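You operate a simulated robot arm through the tools that you are given. There is no shell and no other tool.

You are at the controls of a simulated robot arm. One attempt, no reset.

Task
Fit battery 65 from the green tray into the amber-ringed microphone.
Fine: switch it off first and leave it off in the cradle; old battery in the orange tray, number up; cover shut, end knob locked; other microphones and batteries stay as they are.
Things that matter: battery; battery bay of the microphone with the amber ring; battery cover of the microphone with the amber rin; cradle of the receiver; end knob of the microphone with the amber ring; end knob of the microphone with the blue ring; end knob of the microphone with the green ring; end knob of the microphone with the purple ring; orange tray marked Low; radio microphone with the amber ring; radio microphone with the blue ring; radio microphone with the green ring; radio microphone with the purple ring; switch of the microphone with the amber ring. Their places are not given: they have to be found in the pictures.

It is judged by the outcome, as a careful person would: the job done as asked, and still so three seconds after it is handed in. It fails if anything else is knocked over, pushed out of place, dropped, spilled or broken. A push-on lid holds only when it is set on centred and level and pressed home; a screw cap is set on level and turned clockwise until tight.

Robot
A 7-joint arm with a two-finger parallel gripper, fixed in place. Base frame: the origin is at the foot of the arm, x ahead of it, y to its left, z up. Units: m, degrees, N and s.
Its first joint turns from -166.0 to 166.0 degrees. Payload 4.4 kg.
The TCP is the grasp point between the finger pads, 0.023 m short of the fingertips. In the tool frame z runs along the fingers and y along their closing line. Largest opening 0.094 m; finger width 0.038, thickness 0.01; the body of the gripper, 0.054 by 0.096 m, starts 0.039 m behind the TCP.
Orientation is that of the tool frame in the base frame, as a unit quaternion [w, x, y, z]. With the fingers straight down and closing along the base's y, the tool's x points along the base's -x, its y along +y and its z along -z.

Tools
- The arm moves only by the tool arm_command. Its argument "deltas" is a list that holds one entry, the list of rows, each a list of 6 numbers: the shift along the tool's x, y, z in m, then the turn, a rotation vector about the tool's x, y, z in degrees. In form: [[[tx, ty, tz, rx, ry, rz], ...]]. A call has 1 to 20 rows; each row shifts and turns the commanded pose from where the row before left it, along the tool's axes as they then stand. "grip" is the finger opening in m, from 0 to 0.094, set as the call begins (left out, the last holds). Each row takes 0.2 s and may step no farther than 0.05 m and 8.6 degrees from the row before; otherwise, or with a gripper value out of range, the whole call is refused. Where a pose cannot be reached the arm comes as near as it can. A force on the tool above 90 N (or 10 N above the force at the start of the call, whichever is more), or a blocked arm, ends the call early, and 0.2 s more pass. Each finger travels about 0.072 m/s and halts on what it meets, pressing with about 42 N; the grip force reading is that of the motor and also rises with nothing between the fingers. The clock runs only during rows and for 0.2 s after the last one: add rows that do not move to give the fingers time. The reply holds the time, the measured pose of the TCP, the force on the tool along the base axes, the opening and the grip force, in the units named above and with some noise, with the torque about the TCP (base axes, N m) and any sound that the robot's microphone picked up.
- Cameras (640 x 400 px; columns grow to the right, rows downward): "scene" is fixed at [0.046, 0.6558, 1.3293]; the picture's right is [-0.44, -0.90, 0.00], its down [-0.36, 0.18, -0.92] and it looks along [0.82, -0.40, -0.40] (base axes); focal length 334 px, centre (320, 200). "wrist" rides on the gripper at [0.087, 0.016, -0.074] in the tool frame; the picture's right is [-0.18, 0.98, 0.00], its down [-0.58, -0.11, -0.81] and it looks along [-0.79, -0.15, 0.59] (tool axes); focal length 243 px, centre (320, 200).
- snapshot(camera): a new picture of that camera. No time passes.
- probe_pixels(camera, pixels): for up to 12 pixels [column, row] of the newest picture of that camera ("zoom" is the newest enlarged one), the place [x, y, z] in the base frame of the surface seen there, good to about 0.002 m, but the place of the scene camera against the robot may be out by one fixed shift of up to 0.012 m in any direction. No time passes.
- enlarge(camera, box): a new picture of the part [left, top, right, bottom] of that camera's present view, enlarged. No time passes.
- finish_job(): hands the job in; it is judged then, once.

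Unless the task says otherwise, let go and move clear before handing in.

The tools are called after "Emit:" by a JSON object that holds its "fn" and its "kwargs". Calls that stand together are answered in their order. arm_command: Moves the arm, as the interface text tells. Its arguments: {"type":"object","properties":{"deltas":{"type":"array","items":{"type":"array","items":{"type":"array","items":{"type":"number"}}}},"grip":{"type":"number"}},"required":["deltas"]} The other tools are called the same way: snapshot (camera) takes a picture; probe_pixels (camera, pixels) gives the place of the surface under pixels of a picture; enlarge (camera, box) takes an enlarged picture of a part of a camera's view; finish_job () hands the job in.

At the start:

```text
clock: 0.0
tcp_pos: [0.623, 0.0444, 1.1318]
tcp_rot: [0.001, 0.0, 1.0, -0.001]
contact_force: [0.7, 0.1, -0.2]
torque: [-0.02, -0.01, 0.02]
grip_width: 0.0939
finger_force: 0.1
```

scene: 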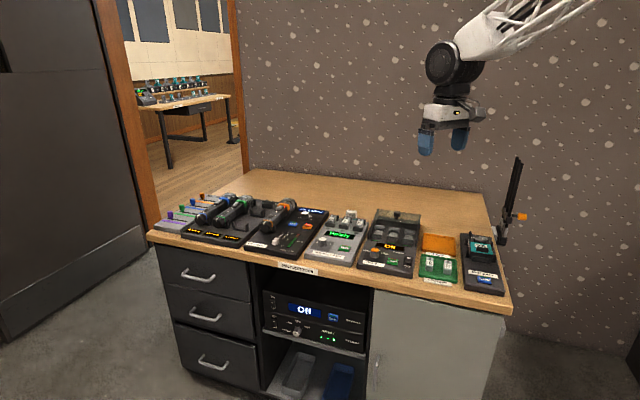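
wrist: 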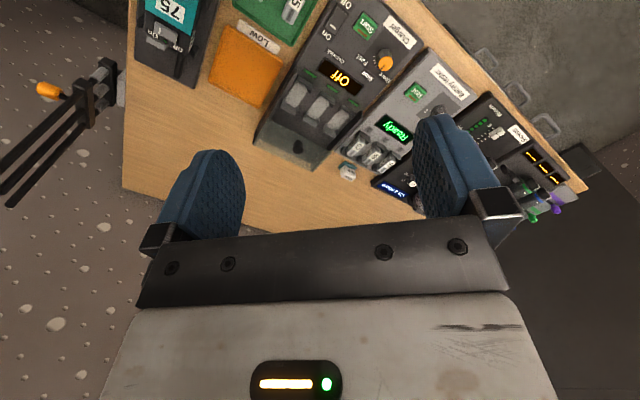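

The scene picture shows a desk with microphones at columns 190-300, a charger, trays near (440,255). I'll enlarge several parts to identify everything.

Emit:
{"fn": "enlarge", "kwargs": {"camera": "scene", "box": [150, 180, 330, 280]}}

Emit:
{"fn": "enlarge", "kwargs": {"camera": "scene", "box": [240, 190, 340, 270]}}

Emit:
{"fn": "enlarge", "kwargs": {"camera": "scene", "box": [300, 195, 420, 285]}}

Emit:
{"fn": "enlarge", "kwargs": {"camera": "scene", "box": [400, 210, 520, 300]}}

Emit:
{"fn": "enlarge", "kwargs": {"camera": "scene", "box": [150, 180, 250, 250]}}

Emit:
{"fn": "enlarge", "kwargs": {"camera": "scene", "box": [250, 270, 380, 400]}}

```text
3.56 times, centred on (240, 230) of scene
```

zoom: 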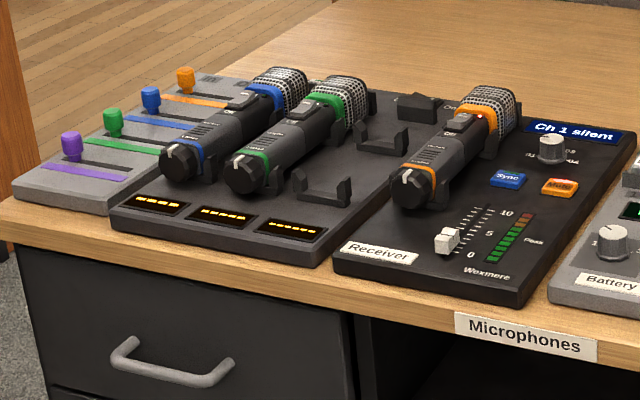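

```text
5.00 times, centred on (290, 230) of scene
```

zoom: 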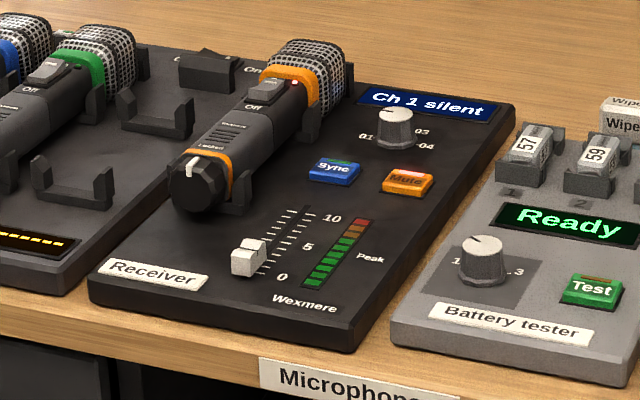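

```text
4.44 times, centred on (360, 240) of scene
```

zoom: 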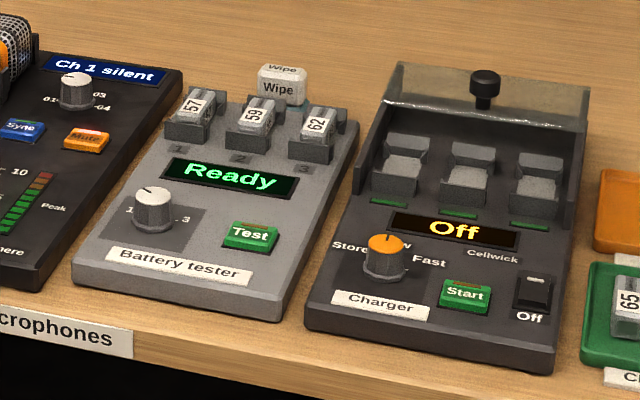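

```text
4.44 times, centred on (460, 255) of scene
```

zoom: 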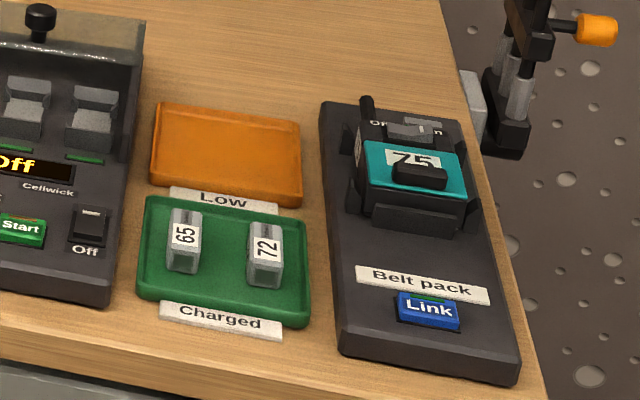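

```text
5.71 times, centred on (200, 215) of scene
```

zoom: 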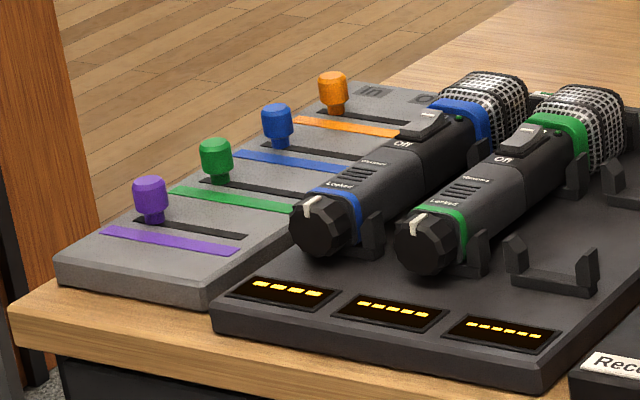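

```text
3.08 times, centred on (315, 335) of scene
```

zoom: 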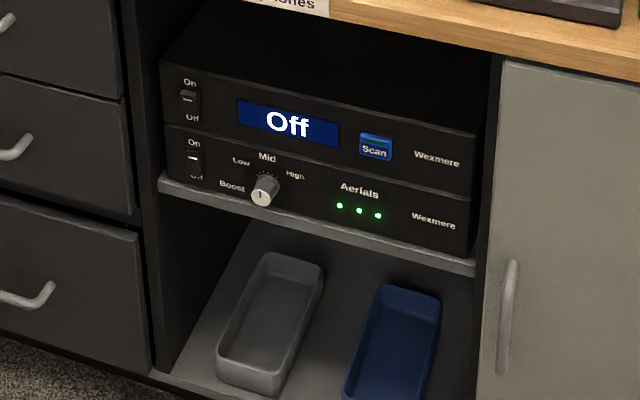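

The amber microphone lies in the receiver's cradle (zoom around (440,150)), switch On; battery 65 is in the green tray. I'll measure key points.

Emit:
{"fn": "snapshot", "kwargs": {"camera": "scene"}}

Emit:
{"fn": "probe_pixels", "kwargs": {"camera": "scene", "pixels": [[272, 230], [262, 268], [180, 235], [455, 275], [438, 270], [440, 242], [385, 262], [330, 250], [350, 180], [510, 305], [150, 235], [485, 200]]}}

Emit:
{"fn": "enlarge", "kwargs": {"camera": "scene", "box": [260, 190, 320, 240]}}

```text
taken
```

scene: 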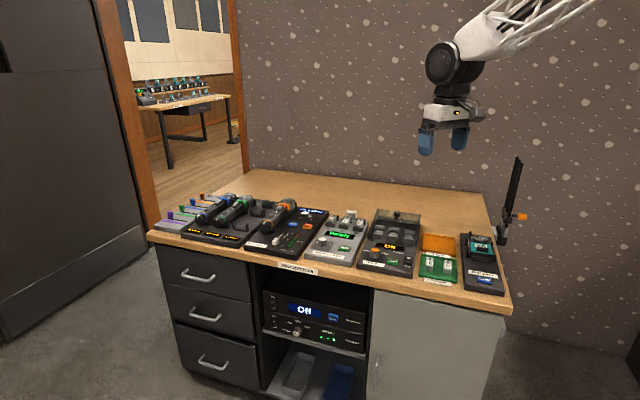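

```text
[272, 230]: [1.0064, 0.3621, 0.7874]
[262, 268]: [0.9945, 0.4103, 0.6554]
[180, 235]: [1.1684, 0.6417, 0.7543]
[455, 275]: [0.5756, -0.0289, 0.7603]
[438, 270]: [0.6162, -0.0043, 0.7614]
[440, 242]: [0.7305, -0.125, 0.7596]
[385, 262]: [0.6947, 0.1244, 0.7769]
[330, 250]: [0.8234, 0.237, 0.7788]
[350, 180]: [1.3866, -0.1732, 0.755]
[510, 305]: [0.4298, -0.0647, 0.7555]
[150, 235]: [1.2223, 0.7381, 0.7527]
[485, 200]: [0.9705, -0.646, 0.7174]
```

```text
8.00 times, centred on (290, 215) of scene
```

zoom: 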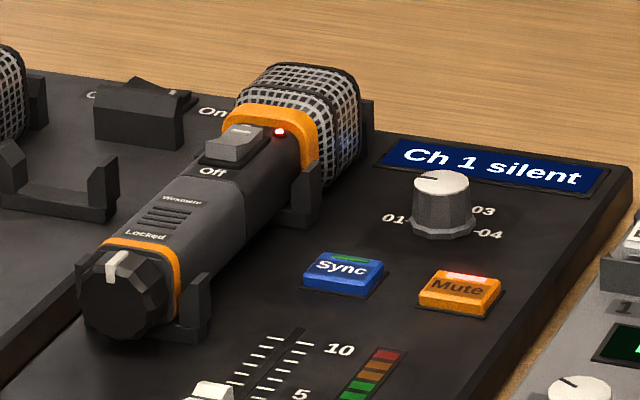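

The zoom shows the amber mic: knob at (125,290) with white mark, switch at (235,145), red LED at (280,131). I'll probe those points.

Emit:
{"fn": "probe_pixels", "kwargs": {"camera": "zoom", "pixels": [[125, 300], [118, 262], [145, 244], [140, 235], [175, 218], [212, 172], [232, 148], [240, 130], [279, 132], [265, 120], [310, 90], [205, 300]]}}

Emit:
{"fn": "enlarge", "kwargs": {"camera": "scene", "box": [265, 205, 295, 235]}}

Emit:
{"fn": "enlarge", "kwargs": {"camera": "wrist", "box": [320, 60, 600, 240]}}

```text
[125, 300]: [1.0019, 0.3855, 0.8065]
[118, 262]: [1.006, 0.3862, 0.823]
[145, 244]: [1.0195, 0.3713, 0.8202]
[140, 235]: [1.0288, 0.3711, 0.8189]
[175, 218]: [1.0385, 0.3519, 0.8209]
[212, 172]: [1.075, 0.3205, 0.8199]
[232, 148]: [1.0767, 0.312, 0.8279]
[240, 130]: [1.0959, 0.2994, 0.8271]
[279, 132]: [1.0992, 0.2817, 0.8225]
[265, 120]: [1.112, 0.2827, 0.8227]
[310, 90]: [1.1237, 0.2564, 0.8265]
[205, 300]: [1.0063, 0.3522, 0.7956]
```

```text
13.33 times, centred on (280, 220) of scene
```

zoom: 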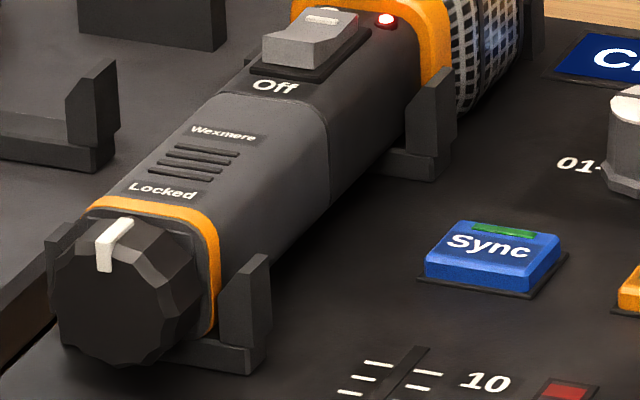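

```text
2.22 times, centred on (460, 150) of wrist
```

zoom: 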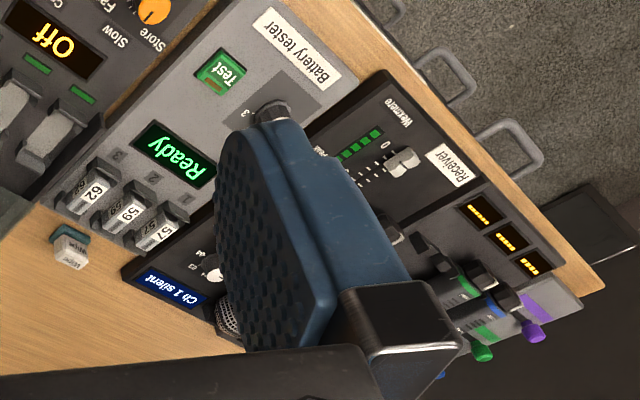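

The amber mic axis runs along about (0.71,-0.71), with its knob at about (1.00,0.385,0.81) and switch at about (1.085,0.306,0.827); this is far out for a downward tool. I'll move over nearer and line the tool up, keeping high, to look with the wrist camera.

Emit:
{"fn": "arm_command", "kwargs": {"deltas": [[[-0.0284, 0.032, 0.01, 0, 0, 0], [-0.0284, 0.032, 0.01, 0, 0, 0], [-0.0284, 0.032, 0.01, 0, 0, 0], [-0.0284, 0.032, 0.01, 0, 0, 0], [-0.0284, 0.032, 0.01, 0, 0, 0], [-0.0284, 0.032, 0.01, 0, 0, 0], [-0.0284, 0.032, 0.01, 0, 0, 0], [-0.0284, 0.032, 0.01, 0, 0, 0], [0, 0, 0, 0, 0, 7.5], [0, 0, 0, 0, 0, 7.5], [0, 0, 0, 0, 0, 7.5], [0, 0, 0, 0, 0, 7.5], [0, 0, 0, 0, 0, 7.5], [0, 0, 0, 0, 0, 7.5]]]}}

Emit:
{"fn": "snapshot", "kwargs": {"camera": "wrist"}}

Emit:
{"fn": "snapshot", "kwargs": {"camera": "scene"}}

```text
clock: 3.0
tcp_pos: [0.8505, 0.2993, 1.0517]
tcp_rot: [0.0, 0.383, 0.924, -0.001]
contact_force: [0.9, -0.2, 0.7]
torque: [-0.06, 0.02, -0.02]
grip_width: 0.0942
finger_force: 0.0
```

```text
taken
```

wrist: 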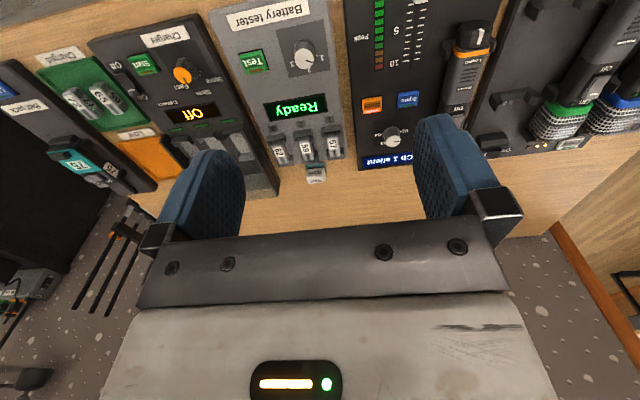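

```text
taken
```

scene: 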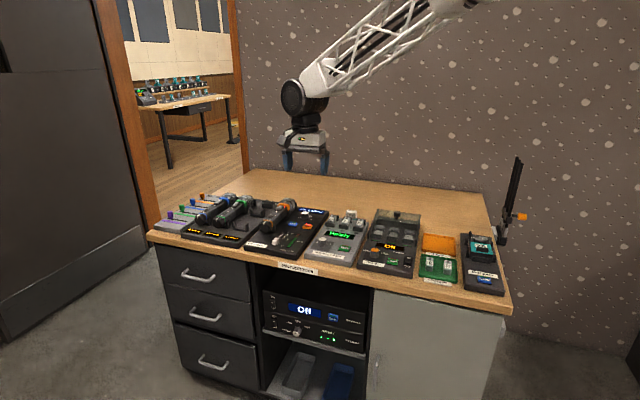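

The wrist picture now shows the amber mic at (470,70), upside down. I'll probe there to compare with the scene readings and enlarge.

Emit:
{"fn": "probe_pixels", "kwargs": {"camera": "wrist", "pixels": [[475, 35], [470, 53], [460, 85], [455, 110], [372, 105], [408, 99], [392, 138], [105, 97], [75, 102], [130, 145], [300, 107]]}}

Emit:
{"fn": "enlarge", "kwargs": {"camera": "wrist", "box": [400, 0, 540, 130]}}

Emit:
{"fn": "enlarge", "kwargs": {"camera": "scene", "box": [290, 215, 330, 245]}}

```text
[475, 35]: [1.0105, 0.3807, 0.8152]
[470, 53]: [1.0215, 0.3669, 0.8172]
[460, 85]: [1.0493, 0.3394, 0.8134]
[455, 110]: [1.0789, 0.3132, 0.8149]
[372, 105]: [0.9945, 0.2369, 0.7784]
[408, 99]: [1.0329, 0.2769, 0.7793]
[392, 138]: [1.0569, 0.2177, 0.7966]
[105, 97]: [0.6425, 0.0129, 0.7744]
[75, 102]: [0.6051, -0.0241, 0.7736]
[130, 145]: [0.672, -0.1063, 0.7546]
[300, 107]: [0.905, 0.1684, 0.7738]
```

```text
3.08 times, centred on (470, 65) of wrist
```

zoom: 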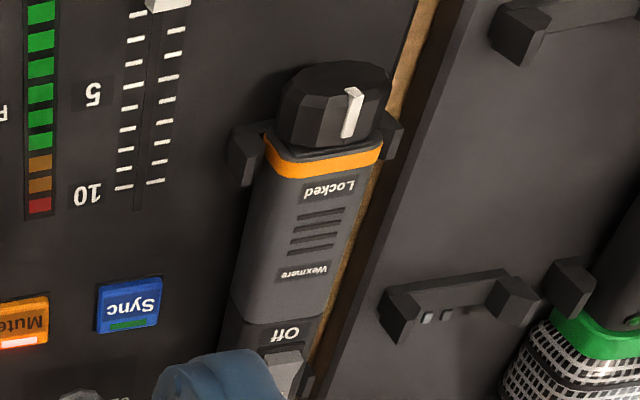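

```text
13.33 times, centred on (310, 230) of scene
```

zoom: 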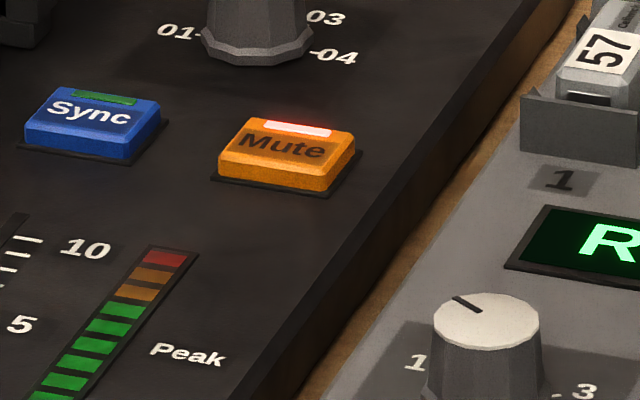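

I'll probe the Sync and Mute buttons in the scene zoom to find the scene camera's shift.

Emit:
{"fn": "probe_pixels", "kwargs": {"camera": "zoom", "pixels": [[92, 125], [285, 152], [490, 300]]}}

Emit:
{"fn": "arm_command", "kwargs": {"deltas": [[[0, 0.04, -0.02, 0, 0, 0], [0, 0.04, 0, 0, 0, 0], [0, 0.04, 0, 0, 0, 0], [0.04, 0.04, 0, 0, 0, 0], [0.04, 0.02, 0, 0, 0, 0], [0.04, 0, 0, 0, 0, 0], [0, 0, 0, 0, 0, 0]]]}}

Emit:
{"fn": "snapshot", "kwargs": {"camera": "wrist"}}

```text
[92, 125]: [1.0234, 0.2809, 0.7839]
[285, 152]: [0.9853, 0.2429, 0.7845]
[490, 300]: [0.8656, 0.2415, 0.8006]
```

```text
refused: row 4 steps farther than a row can; nothing moved
```

```text
taken
```

wrist: 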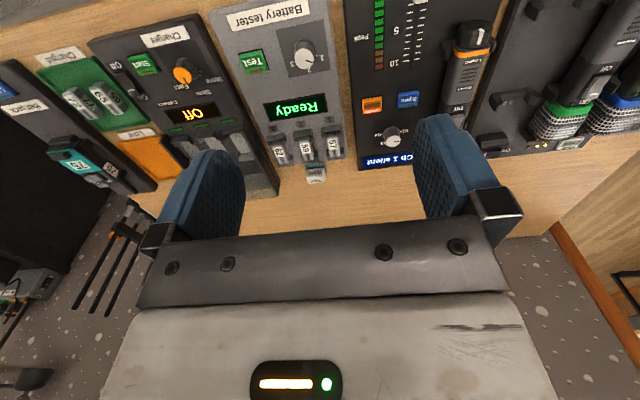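

Scene readings need a shift of about (+0.0095,-0.005,-0.005), so the mic is at about 1.08–1.13 m from the base. I'll move to a vantage in front of it.

Emit:
{"fn": "arm_command", "kwargs": {"deltas": [[[0.0085, 0.034, 0.016, 0, 0, 0], [0.0085, 0.034, 0.016, 0, 0, 0], [0.0085, 0.034, 0.016, 0, 0, 0], [0.0085, 0.034, 0.016, 0, 0, 0], [0.0085, 0.034, 0.016, 0, 0, 0], [0, 0, 0, 0, 0, 0]]]}}

Emit:
{"fn": "snapshot", "kwargs": {"camera": "wrist"}}

```text
clock: 4.4
tcp_pos: [0.941, 0.4493, 0.9709]
tcp_rot: [0.0, 0.382, 0.924, -0.001]
contact_force: [-0.2, 0.3, -0.2]
torque: [0.0, 0.03, 0.01]
grip_width: 0.0941
finger_force: 0.2
```

```text
taken
```

wrist: 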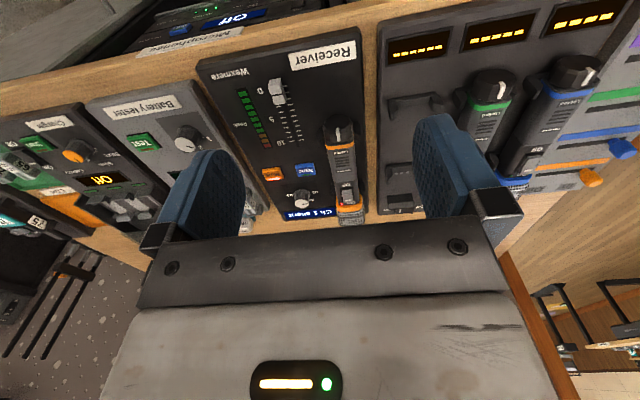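

The mic is fully visible at (342,170). Enlarging.

Emit:
{"fn": "enlarge", "kwargs": {"camera": "wrist", "box": [290, 100, 400, 230]}}

Emit:
{"fn": "enlarge", "kwargs": {"camera": "wrist", "box": [310, 110, 375, 160]}}

Emit:
{"fn": "enlarge", "kwargs": {"camera": "wrist", "box": [315, 165, 375, 215]}}

Emit:
{"fn": "enlarge", "kwargs": {"camera": "wrist", "box": [440, 50, 640, 200]}}

```text
3.08 times, centred on (345, 165) of wrist
```

zoom: 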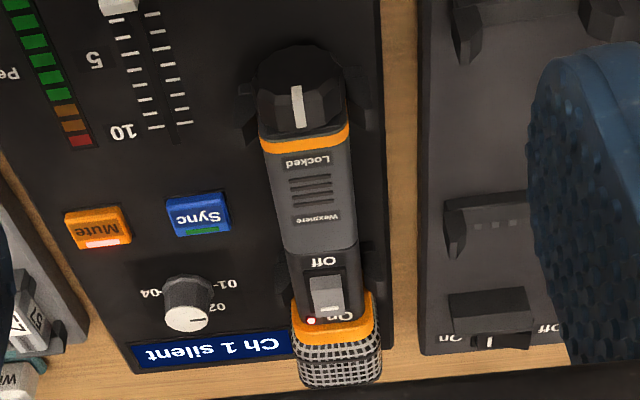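

```text
8.00 times, centred on (342, 135) of wrist
```

zoom: 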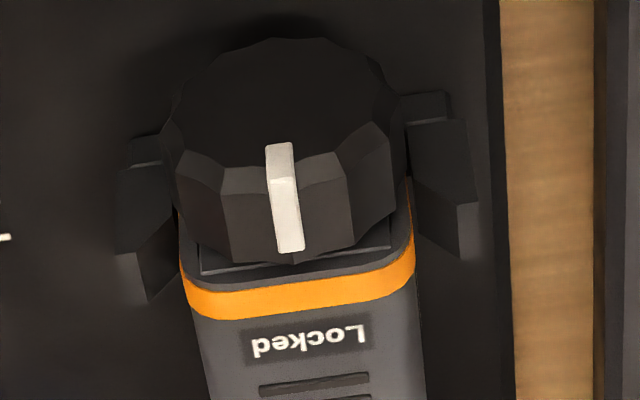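

```text
8.00 times, centred on (345, 190) of wrist
```

zoom: 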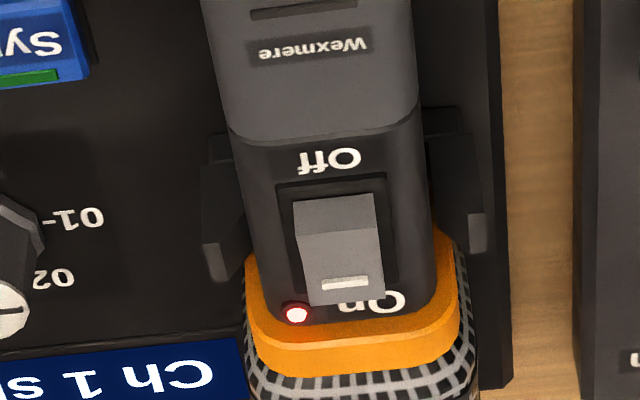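

```text
2.67 times, centred on (540, 125) of wrist
```

zoom: 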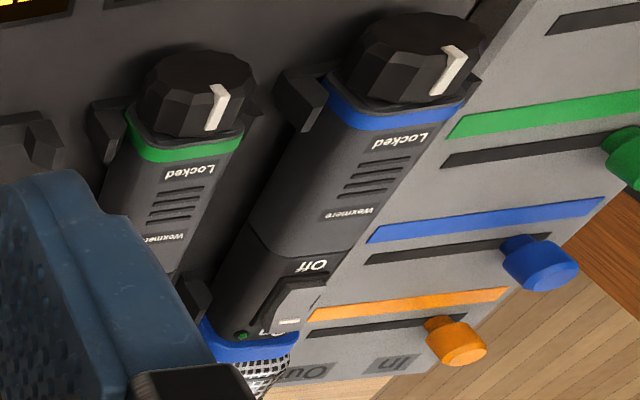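

The rocker switch spans zoom (295–385,195–305) with Off toward the knob and On toward the head. I'll compare the rockers of the amber and green/blue mics from the scene camera.

Emit:
{"fn": "enlarge", "kwargs": {"camera": "scene", "box": [272, 198, 298, 218]}}

Emit:
{"fn": "enlarge", "kwargs": {"camera": "scene", "box": [210, 193, 260, 230]}}

Emit:
{"fn": "enlarge", "kwargs": {"camera": "wrist", "box": [325, 175, 365, 205]}}

Emit:
{"fn": "probe_pixels", "kwargs": {"camera": "zoom", "pixels": [[320, 110], [320, 150], [320, 200], [320, 240], [320, 270], [320, 290], [190, 200], [460, 200]]}}

```text
16.00 times, centred on (285, 208) of scene
```

zoom: 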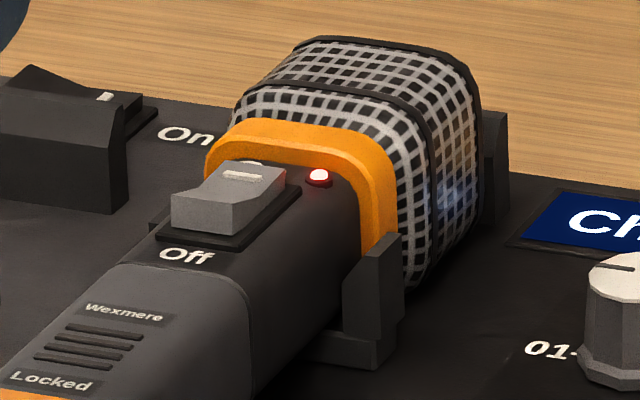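

```text
10.81 times, centred on (235, 212) of scene
```

zoom: 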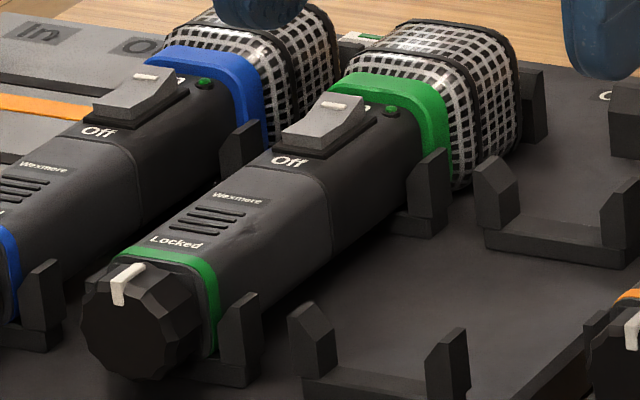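

```text
13.33 times, centred on (345, 190) of wrist
```

zoom: 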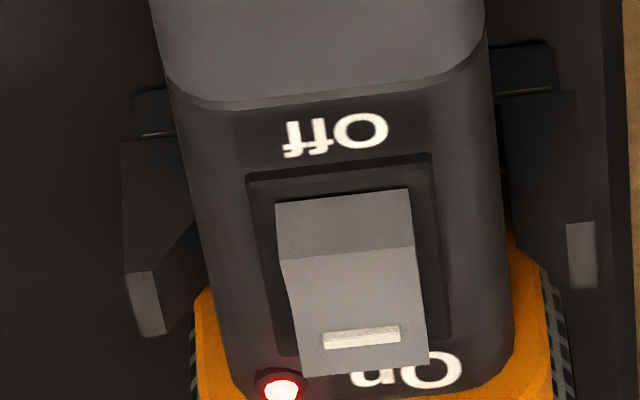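

```text
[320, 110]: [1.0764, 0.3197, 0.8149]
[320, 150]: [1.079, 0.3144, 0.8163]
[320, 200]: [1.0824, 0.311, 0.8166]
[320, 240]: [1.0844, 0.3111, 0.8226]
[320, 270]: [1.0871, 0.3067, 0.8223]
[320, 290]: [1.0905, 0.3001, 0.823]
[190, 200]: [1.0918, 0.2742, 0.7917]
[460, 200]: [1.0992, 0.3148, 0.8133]
```

The other mics' rockers have their On end raised (Off pressed), while the amber's Off-side (near) end is raised, so it is On. I'll close the fingers and move above the switch's Off end, checking the reach.

Emit:
{"fn": "arm_command", "kwargs": {"deltas": [[[-0.037, 0.0002, 0.008, 0, 0, 0], [-0.037, 0.0002, 0.008, 0, 0, 0], [-0.037, 0.0002, 0.008, 0, 0, 0], [-0.037, 0.0002, 0.008, 0, 0, 0], [-0.037, 0.0002, 0.008, 0, 0, 0], [0, 0, 0, 0, 0, 0], [0, 0, 0, 0, 0, 0]]], "grip": 0.0}}

Emit:
{"fn": "snapshot", "kwargs": {"camera": "wrist"}}

Emit:
{"fn": "snapshot", "kwargs": {"camera": "scene"}}

```text
clock: 6.0
tcp_pos: [1.0728, 0.3196, 0.9313]
tcp_rot: [0.0, 0.383, 0.924, 0.0]
contact_force: [-0.1, 0.0, -0.9]
torque: [-0.01, -0.02, 0.03]
grip_width: 0.0
finger_force: 41.6
```

```text
taken
```

wrist: 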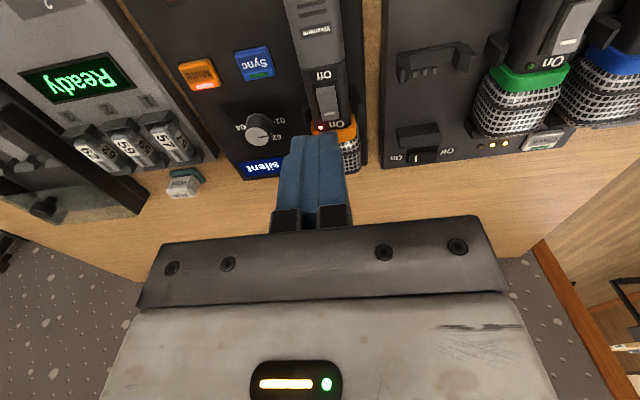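

```text
taken
```

scene: 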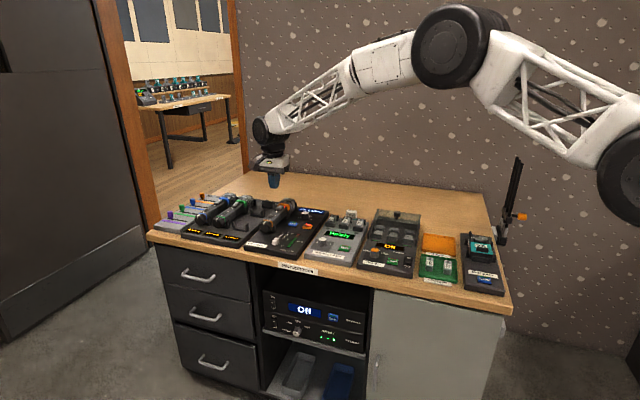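

The pose was reached exactly at r≈1.12 m. The rocker is at wrist (328,100); I'll probe it for an exact place.

Emit:
{"fn": "enlarge", "kwargs": {"camera": "wrist", "box": [290, 55, 370, 135]}}

Emit:
{"fn": "probe_pixels", "kwargs": {"camera": "zoom", "pixels": [[280, 90], [300, 140], [300, 160], [302, 180], [304, 200], [306, 230], [308, 260], [310, 285], [250, 220], [360, 220], [370, 100], [220, 100]]}}

```text
5.00 times, centred on (330, 95) of wrist
```

zoom: 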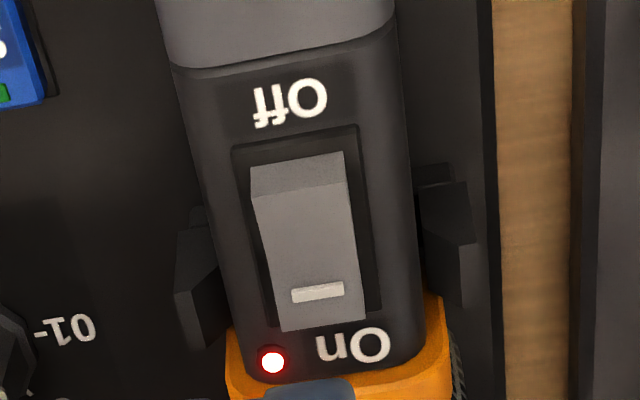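

```text
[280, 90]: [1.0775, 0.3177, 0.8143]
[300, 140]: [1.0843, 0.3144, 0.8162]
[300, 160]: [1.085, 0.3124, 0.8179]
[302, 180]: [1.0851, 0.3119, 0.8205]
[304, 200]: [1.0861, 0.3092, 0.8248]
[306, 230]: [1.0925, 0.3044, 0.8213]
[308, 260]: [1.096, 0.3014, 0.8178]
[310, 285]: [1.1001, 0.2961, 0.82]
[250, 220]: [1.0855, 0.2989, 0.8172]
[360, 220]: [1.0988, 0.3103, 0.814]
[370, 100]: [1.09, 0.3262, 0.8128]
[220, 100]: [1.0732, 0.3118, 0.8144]
```

The rocker's raised near edge is at about (1.086,0.310,0.825). I'll descend with the fingertip's far edge over that near half, to just above it, then press gently.

Emit:
{"fn": "arm_command", "kwargs": {"deltas": [[[-0.0034, 0.0025, 0.03, 0, 0, 0], [0, 0, 0.03, 0, 0, 0], [0, 0, 0.018, 0, 0, 0], [0, 0, 0, 0, 0, 0]]]}}

Emit:
{"fn": "snapshot", "kwargs": {"camera": "wrist"}}

Emit:
{"fn": "enlarge", "kwargs": {"camera": "scene", "box": [260, 190, 320, 240]}}

```text
clock: 7.0
tcp_pos: [1.0775, 0.3168, 0.8525]
tcp_rot: [0.0, 0.383, 0.924, 0.0]
contact_force: [-0.3, 0.8, -0.1]
torque: [-0.02, 0.01, 0.0]
grip_width: 0.0001
finger_force: 41.5
```

```text
taken
```

wrist: 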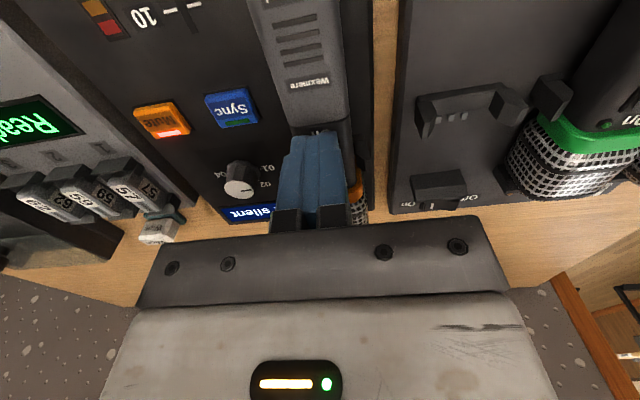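

```text
8.00 times, centred on (290, 215) of scene
```

zoom: 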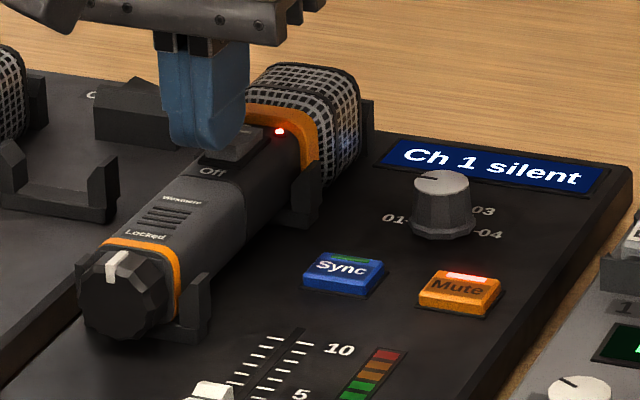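

The fingers hang just above the near half of the rocker. I'll press down in small steps.

Emit:
{"fn": "arm_command", "kwargs": {"deltas": [[[0.002, 0.001, 0.002, 0, 0, 0], [0, 0, 0.002, 0, 0, 0], [0, 0, 0.002, 0, 0, 0], [0, 0, 0.002, 0, 0, 0], [0, 0, 0.001, 0, 0, 0], [0, 0, 0, 0, 0, 0]]]}}

Emit:
{"fn": "enlarge", "kwargs": {"camera": "scene", "box": [265, 195, 310, 225]}}

```text
clock: 8.4
tcp_pos: [1.0759, 0.3195, 0.8457]
tcp_rot: [0.0, 0.383, 0.924, 0.002]
contact_force: [-3.5, 1.7, 10.0]
torque: [-0.07, -0.03, -0.06]
grip_width: 0.0003
finger_force: 42.1
```

```text
13.33 times, centred on (288, 210) of scene
```

zoom: 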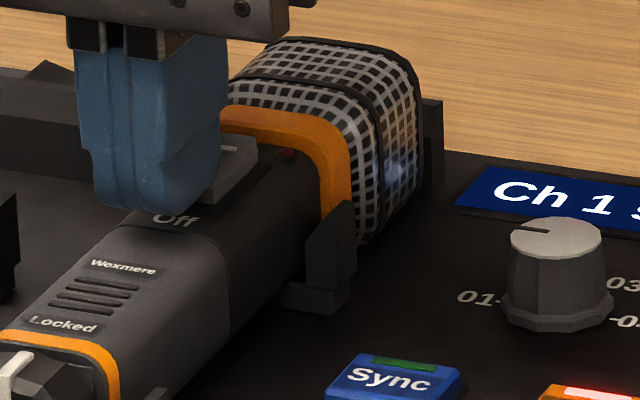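

The LED at (287,153) has gone dark and the rocker's far end now stands raised. I'll lift off and check.

Emit:
{"fn": "arm_command", "kwargs": {"deltas": [[[0, 0, -0.01, 0, 0, 0], [0, 0, -0.03, 0, 0, 0], [0.03, 0, -0.03, 0, 0, 0], [0.04, 0, -0.02, 0, 0, 0], [0.04, 0, 0, 0, 0, 0], [0, 0, 0, 0, 0, 0]]]}}

Emit:
{"fn": "enlarge", "kwargs": {"camera": "scene", "box": [265, 195, 310, 225]}}

Emit:
{"fn": "snapshot", "kwargs": {"camera": "wrist"}}

Emit:
{"fn": "enlarge", "kwargs": {"camera": "wrist", "box": [270, 30, 400, 160]}}

```text
clock: 9.8
tcp_pos: [0.9973, 0.4014, 0.9343]
tcp_rot: [0.0, 0.383, 0.924, -0.001]
contact_force: [-0.7, -0.3, 0.2]
torque: [0.01, 0.02, -0.02]
grip_width: 0.0001
finger_force: 41.5
```

```text
13.33 times, centred on (288, 210) of scene
```

zoom: 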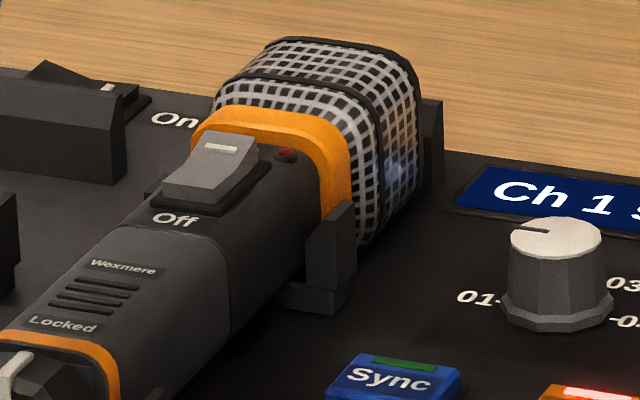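

```text
taken
```

wrist: 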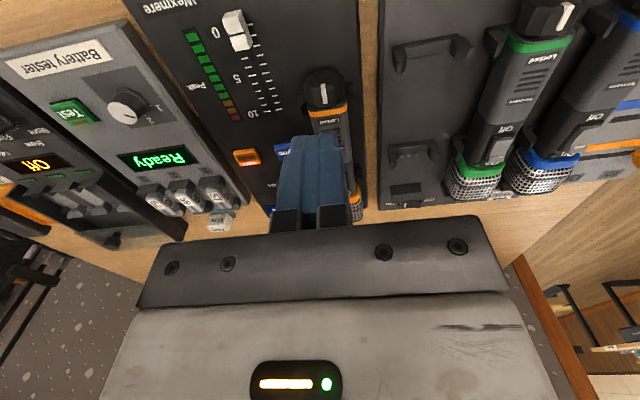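

```text
3.08 times, centred on (335, 95) of wrist
```

zoom: 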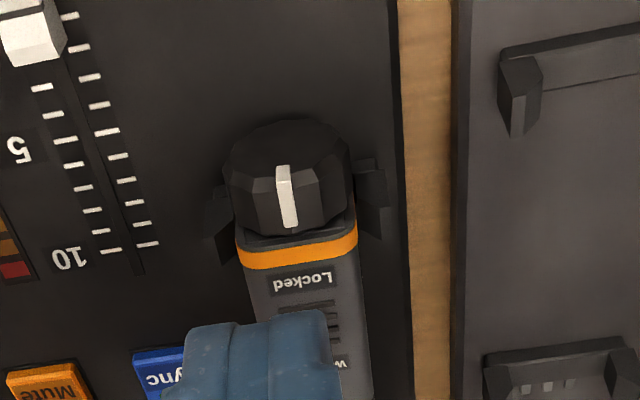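

The mic is off (rocker flipped, LED dark). Now I'll measure the knob and the cradle posts beside it.

Emit:
{"fn": "enlarge", "kwargs": {"camera": "wrist", "box": [290, 55, 370, 125]}}

Emit:
{"fn": "probe_pixels", "kwargs": {"camera": "zoom", "pixels": [[275, 110], [275, 180], [278, 235], [190, 170], [360, 170], [190, 130], [355, 130], [170, 210], [170, 240], [415, 165], [400, 190], [290, 270]]}}

```text
5.71 times, centred on (330, 90) of wrist
```

zoom: 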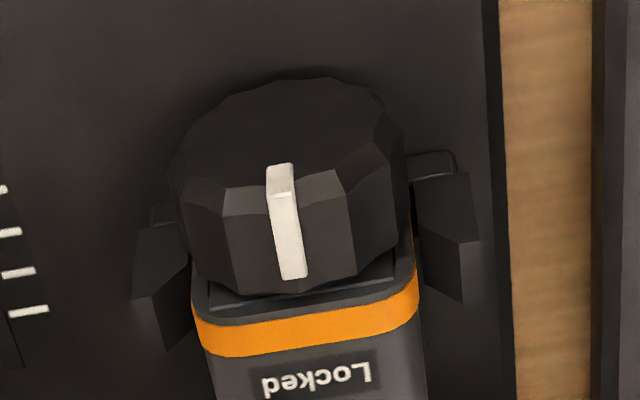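

```text
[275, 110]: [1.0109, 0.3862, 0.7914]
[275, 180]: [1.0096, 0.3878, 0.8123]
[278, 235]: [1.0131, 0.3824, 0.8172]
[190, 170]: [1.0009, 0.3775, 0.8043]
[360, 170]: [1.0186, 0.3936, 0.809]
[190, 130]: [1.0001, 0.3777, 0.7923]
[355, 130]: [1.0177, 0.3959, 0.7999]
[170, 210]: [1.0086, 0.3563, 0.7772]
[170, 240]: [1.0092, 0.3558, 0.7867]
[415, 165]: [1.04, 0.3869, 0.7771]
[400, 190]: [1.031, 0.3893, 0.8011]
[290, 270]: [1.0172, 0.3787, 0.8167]
```

Knob front face is near (1.010,0.387), its axis height ≈0.801 and rear rim at x−y≈0.640; posts begin just behind. I'll come down over the knob with open fingers so only their far edges straddle it.

Emit:
{"fn": "arm_command", "kwargs": {"deltas": [[[-0.00785, -0.0019, 0.03, 0, 0, 0], [0, 0, 0.03, 0, 0, 0], [0, 0, 0.03, 0, 0, 0], [0, 0, 0, 0, 0, 0]]], "grip": 0.055}}

Emit:
{"fn": "snapshot", "kwargs": {"camera": "wrist"}}

Emit:
{"fn": "enlarge", "kwargs": {"camera": "scene", "box": [255, 195, 315, 245]}}

```text
clock: 10.8
tcp_pos: [1.0021, 0.3919, 0.8451]
tcp_rot: [-0.001, 0.383, 0.924, 0.0]
contact_force: [0.5, 0.0, -0.7]
torque: [-0.05, 0.03, 0.01]
grip_width: 0.055
finger_force: 0.0
```

```text
taken
```

wrist: 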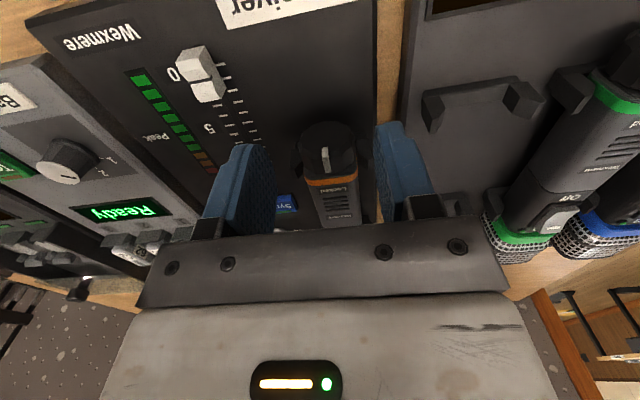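

```text
8.00 times, centred on (285, 220) of scene
```

zoom: 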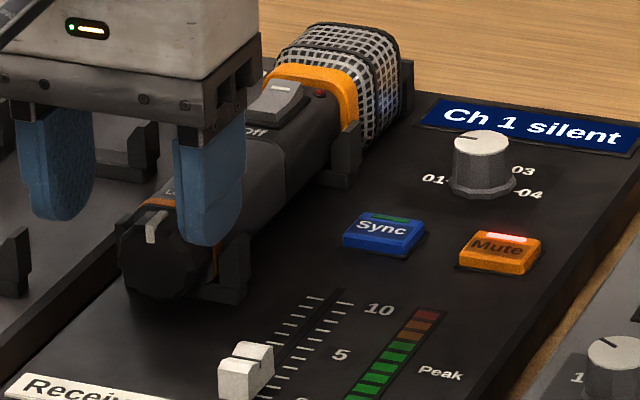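

The knob is centred between the fingers at wrist (328,150). I'll back off 2 mm from the posts and descend to straddle it.

Emit:
{"fn": "arm_command", "kwargs": {"deltas": [[[0.002, 0.0014, 0.01, 0, 0, 0], [0, 0, 0.011, 0, 0, 0], [0, 0, 0.011, 0, 0, 0], [0, 0, 0, 0, 0, 0]]]}}

Emit:
{"fn": "snapshot", "kwargs": {"camera": "wrist"}}

Emit:
{"fn": "enlarge", "kwargs": {"camera": "scene", "box": [255, 195, 315, 245]}}

```text
clock: 11.8
tcp_pos: [1.0026, 0.394, 0.8133]
tcp_rot: [0.0, 0.382, 0.924, 0.0]
contact_force: [0.4, -0.7, -0.6]
torque: [0.0, -0.01, 0.02]
grip_width: 0.0553
finger_force: 0.1
```

```text
taken
```

wrist: 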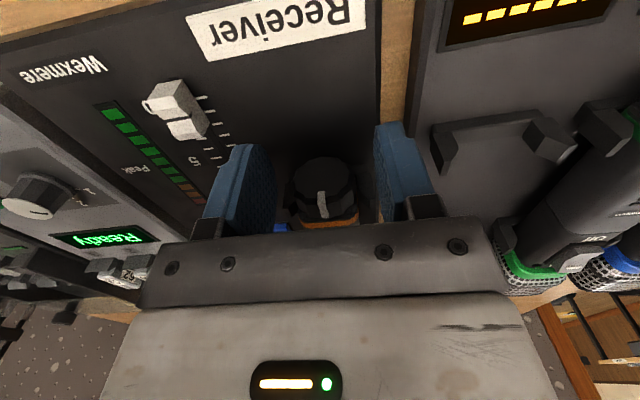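

```text
8.00 times, centred on (285, 220) of scene
```

zoom: 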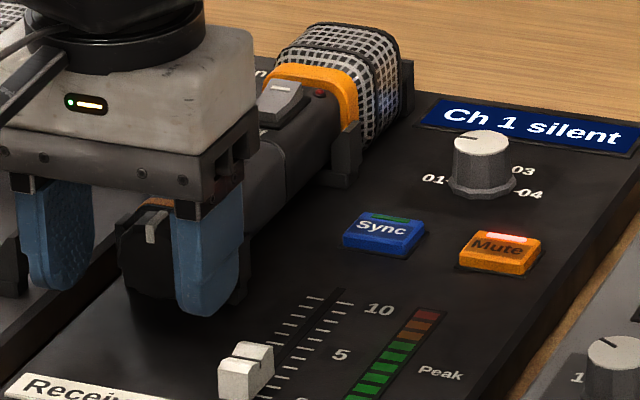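

The knob sits between the pads at wrist (325,190). Closing on it.

Emit:
{"fn": "arm_command", "kwargs": {"deltas": [[[0, 0, 0, 0, 0, 0], [0, 0, 0, 0, 0, 0], [0, 0, 0, 0, 0, 0]]], "grip": 0.02}}

Emit:
{"fn": "snapshot", "kwargs": {"camera": "wrist"}}

```text
clock: 12.6
tcp_pos: [1.0017, 0.394, 0.8136]
tcp_rot: [0.0, 0.382, 0.924, 0.0]
contact_force: [-0.3, 0.2, 2.2]
torque: [-0.05, 0.0, -0.17]
grip_width: 0.0355
finger_force: 41.7
```

```text
taken
```

wrist: 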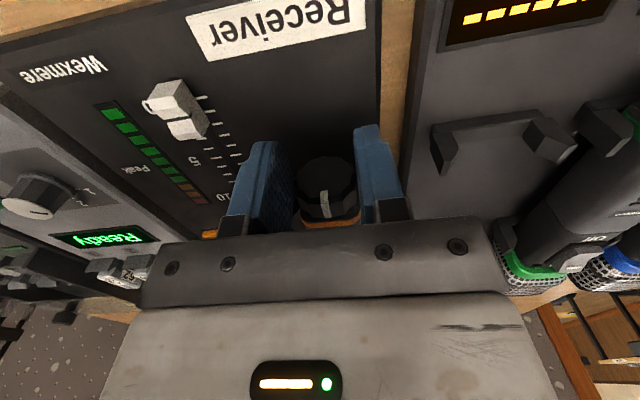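

The grip holds at 35.5 mm with no side load. I'll turn counter-clockwise (seen facing the knob) 10° about the knob axis as a test.

Emit:
{"fn": "arm_command", "kwargs": {"deltas": [[[0, 0.00109, 5e-05, 5, 0, 0], [0, 0.00109, 5e-05, 5, 0, 0], [0, 0, 0, 0, 0, 0]]]}}

Emit:
{"fn": "snapshot", "kwargs": {"camera": "wrist"}}

Emit:
{"fn": "enlarge", "kwargs": {"camera": "scene", "box": [255, 195, 315, 245]}}

```text
clock: 13.4
tcp_pos: [1.0033, 0.3961, 0.8125]
tcp_rot: [-0.034, 0.38, 0.921, -0.079]
contact_force: [1.0, -0.2, 3.3]
torque: [0.14, 0.11, -0.07]
grip_width: 0.0355
finger_force: 42.0
```

```text
taken
```

wrist: 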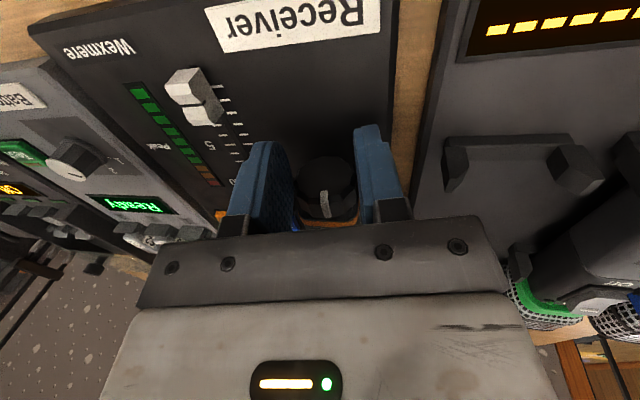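

```text
8.00 times, centred on (285, 220) of scene
```

zoom: 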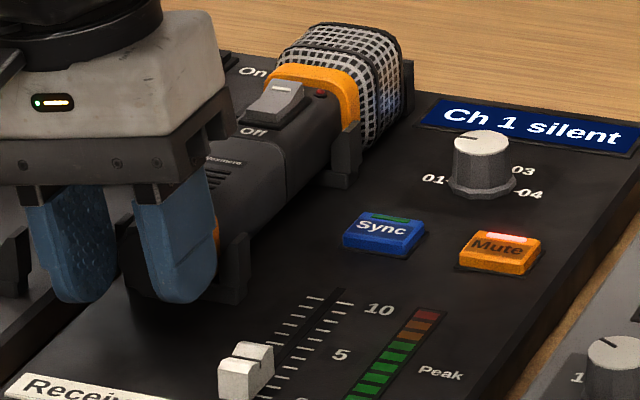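

The white mark at wrist (323,200) stays fixed relative to the fingers, so the knob turns easily. I'll continue to 35°.

Emit:
{"fn": "arm_command", "kwargs": {"deltas": [[[0, 0.00109, 5e-05, 5, 0, 0], [0, 0.00109, 5e-05, 5, 0, 0], [0, 0.00109, 5e-05, 5, 0, 0], [0, 0.00109, 5e-05, 5, 0, 0], [0, 0.00109, 5e-05, 5, 0, 0], [0, 0, 0, 0, 0, 0]]]}}

Emit:
{"fn": "snapshot", "kwargs": {"camera": "wrist"}}

Emit:
{"fn": "enlarge", "kwargs": {"camera": "scene", "box": [255, 195, 315, 245]}}

```text
clock: 14.8
tcp_pos: [1.0071, 0.4002, 0.8092]
tcp_rot: [-0.115, 0.365, 0.881, -0.278]
contact_force: [0.6, 2.9, 6.0]
torque: [-0.17, -0.13, -0.05]
grip_width: 0.0355
finger_force: 41.8
```

```text
taken
```

wrist: 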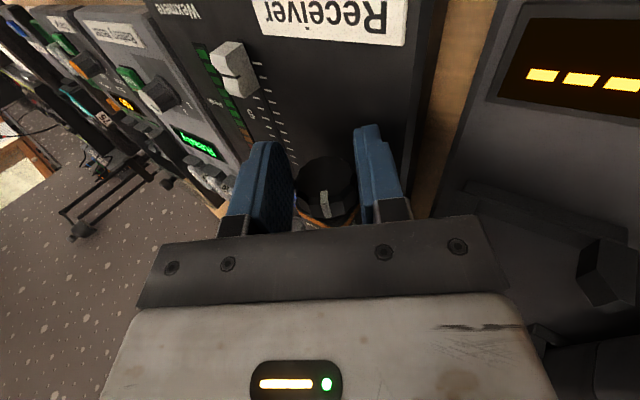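

```text
8.00 times, centred on (285, 220) of scene
```

zoom: 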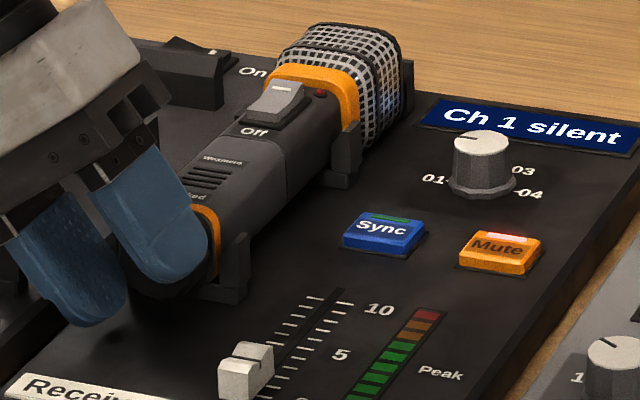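

The knob has turned ~35°. Before letting go I'll check the plate height under the lower fingertip and the knob appearance.

Emit:
{"fn": "probe_pixels", "kwargs": {"camera": "wrist", "pixels": [[320, 100], [400, 110], [300, 60], [390, 150], [362, 130], [440, 80], [330, 205]]}}

Emit:
{"fn": "enlarge", "kwargs": {"camera": "wrist", "box": [270, 110, 430, 230]}}

```text
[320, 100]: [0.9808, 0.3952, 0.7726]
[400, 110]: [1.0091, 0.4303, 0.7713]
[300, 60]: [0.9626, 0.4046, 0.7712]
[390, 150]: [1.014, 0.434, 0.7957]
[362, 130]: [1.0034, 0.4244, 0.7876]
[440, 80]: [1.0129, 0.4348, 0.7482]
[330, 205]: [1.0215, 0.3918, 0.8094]
```

```text
3.33 times, centred on (350, 170) of wrist
```

zoom: 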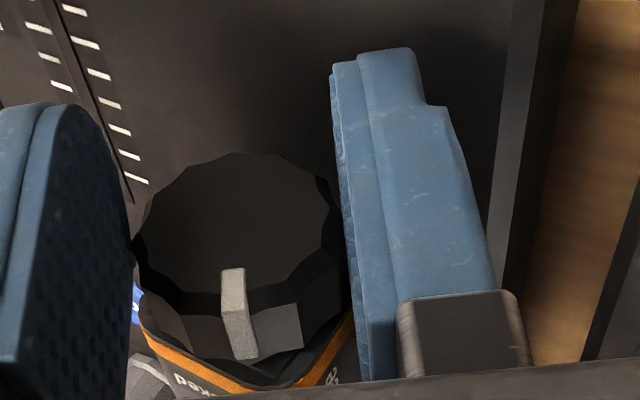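

The plate lies at z≈0.772, so the lower finger has little room; I'll open only to 44 mm and swing back around the knob axis to −30° to regrip.

Emit:
{"fn": "arm_command", "kwargs": {"deltas": [[[0, 0, -0.0005, 0, 0, 0], [0, -0.00109, 5e-05, -5, 0, 0], [0, -0.00109, 5e-05, -5, 0, 0], [0, -0.00109, 5e-05, -5, 0, 0], [0, -0.00109, 5e-05, -5, 0, 0], [0, -0.00109, 5e-05, -5, 0, 0], [0, -0.00109, 5e-05, -5, 0, 0], [0, -0.00109, 5e-05, -5, 0, 0], [0, 0, 0, 0, 0, 0]]], "grip": 0.044}}

Emit:
{"fn": "snapshot", "kwargs": {"camera": "wrist"}}

Emit:
{"fn": "enlarge", "kwargs": {"camera": "wrist", "box": [270, 110, 430, 230]}}

Emit:
{"fn": "enlarge", "kwargs": {"camera": "scene", "box": [255, 195, 315, 245]}}

```text
clock: 16.8
tcp_pos: [1.0021, 0.3943, 0.8113]
tcp_rot: [0.0, 0.383, 0.924, 0.0]
contact_force: [-0.7, 0.1, 0.2]
torque: [0.05, -0.03, -0.01]
grip_width: 0.0437
finger_force: 0.2
```

```text
taken
```

wrist: 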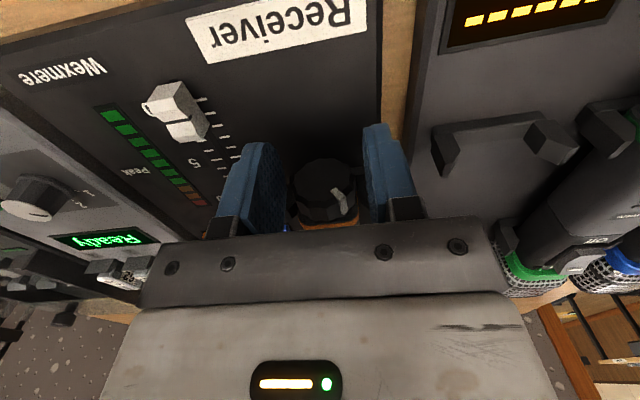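

```text
3.33 times, centred on (350, 170) of wrist
```

zoom: 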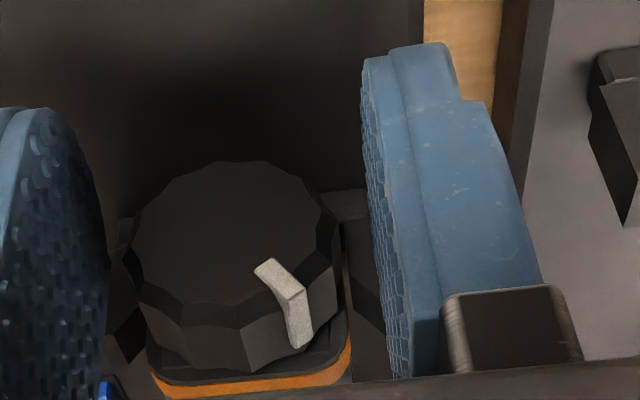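

```text
8.00 times, centred on (285, 220) of scene
```

zoom: 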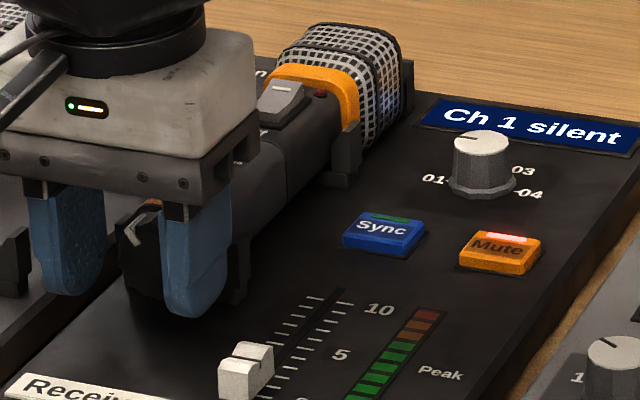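

The knob mark now points about 35° toward the left (scene (130,225)); the mic body stayed put. I'll swing to −25°, regrip and turn another 60°.

Emit:
{"fn": "arm_command", "kwargs": {"deltas": [[[0, 0, -0.0018, 0, 0, 0], [0, -0.00109, 5e-05, -5, 0, 0], [0, -0.00109, 5e-05, -5, 0, 0], [0, -0.00109, 5e-05, -5, 0, 0], [0, -0.00109, 5e-05, -5, 0, 0], [0, -0.00109, 5e-05, -5, 0, 0], [0, 0, 0, 0, 0, 0]]], "grip": 0.044}}

Emit:
{"fn": "arm_command", "kwargs": {"deltas": [[[0, 0, 0, 0, 0, 0], [0, 0, 0, 0, 0, 0]]], "grip": 0.02}}

Emit:
{"fn": "snapshot", "kwargs": {"camera": "wrist"}}

Emit:
{"fn": "enlarge", "kwargs": {"camera": "scene", "box": [255, 195, 315, 245]}}

```text
clock: 18.4
tcp_pos: [0.998, 0.3897, 0.8127]
tcp_rot: [0.083, 0.373, 0.902, 0.201]
contact_force: [-0.3, -0.1, 0.3]
torque: [0.02, 0.01, 0.0]
grip_width: 0.0437
finger_force: 0.1
```

```text
clock: 19.0
tcp_pos: [0.9972, 0.3887, 0.8119]
tcp_rot: [0.082, 0.374, 0.902, 0.2]
contact_force: [-5.2, -8.4, 0.1]
torque: [0.05, 0.27, -0.26]
grip_width: 0.0356
finger_force: 42.1
```

```text
taken
```

wrist: 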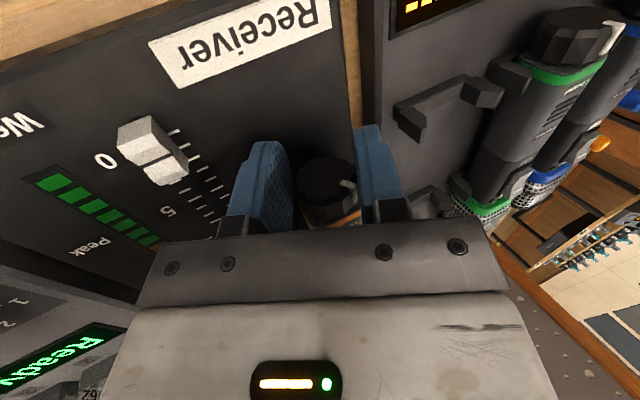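

```text
8.00 times, centred on (285, 220) of scene
```

zoom: 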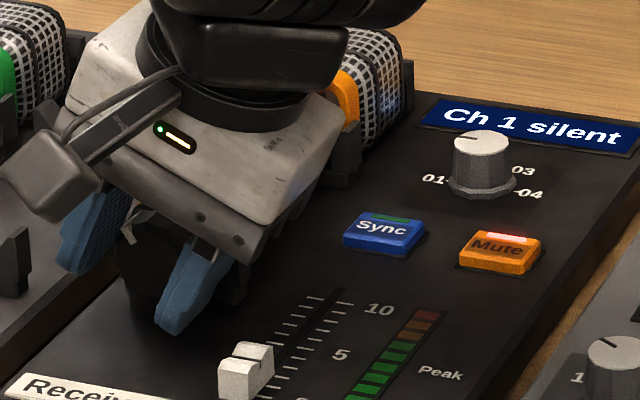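

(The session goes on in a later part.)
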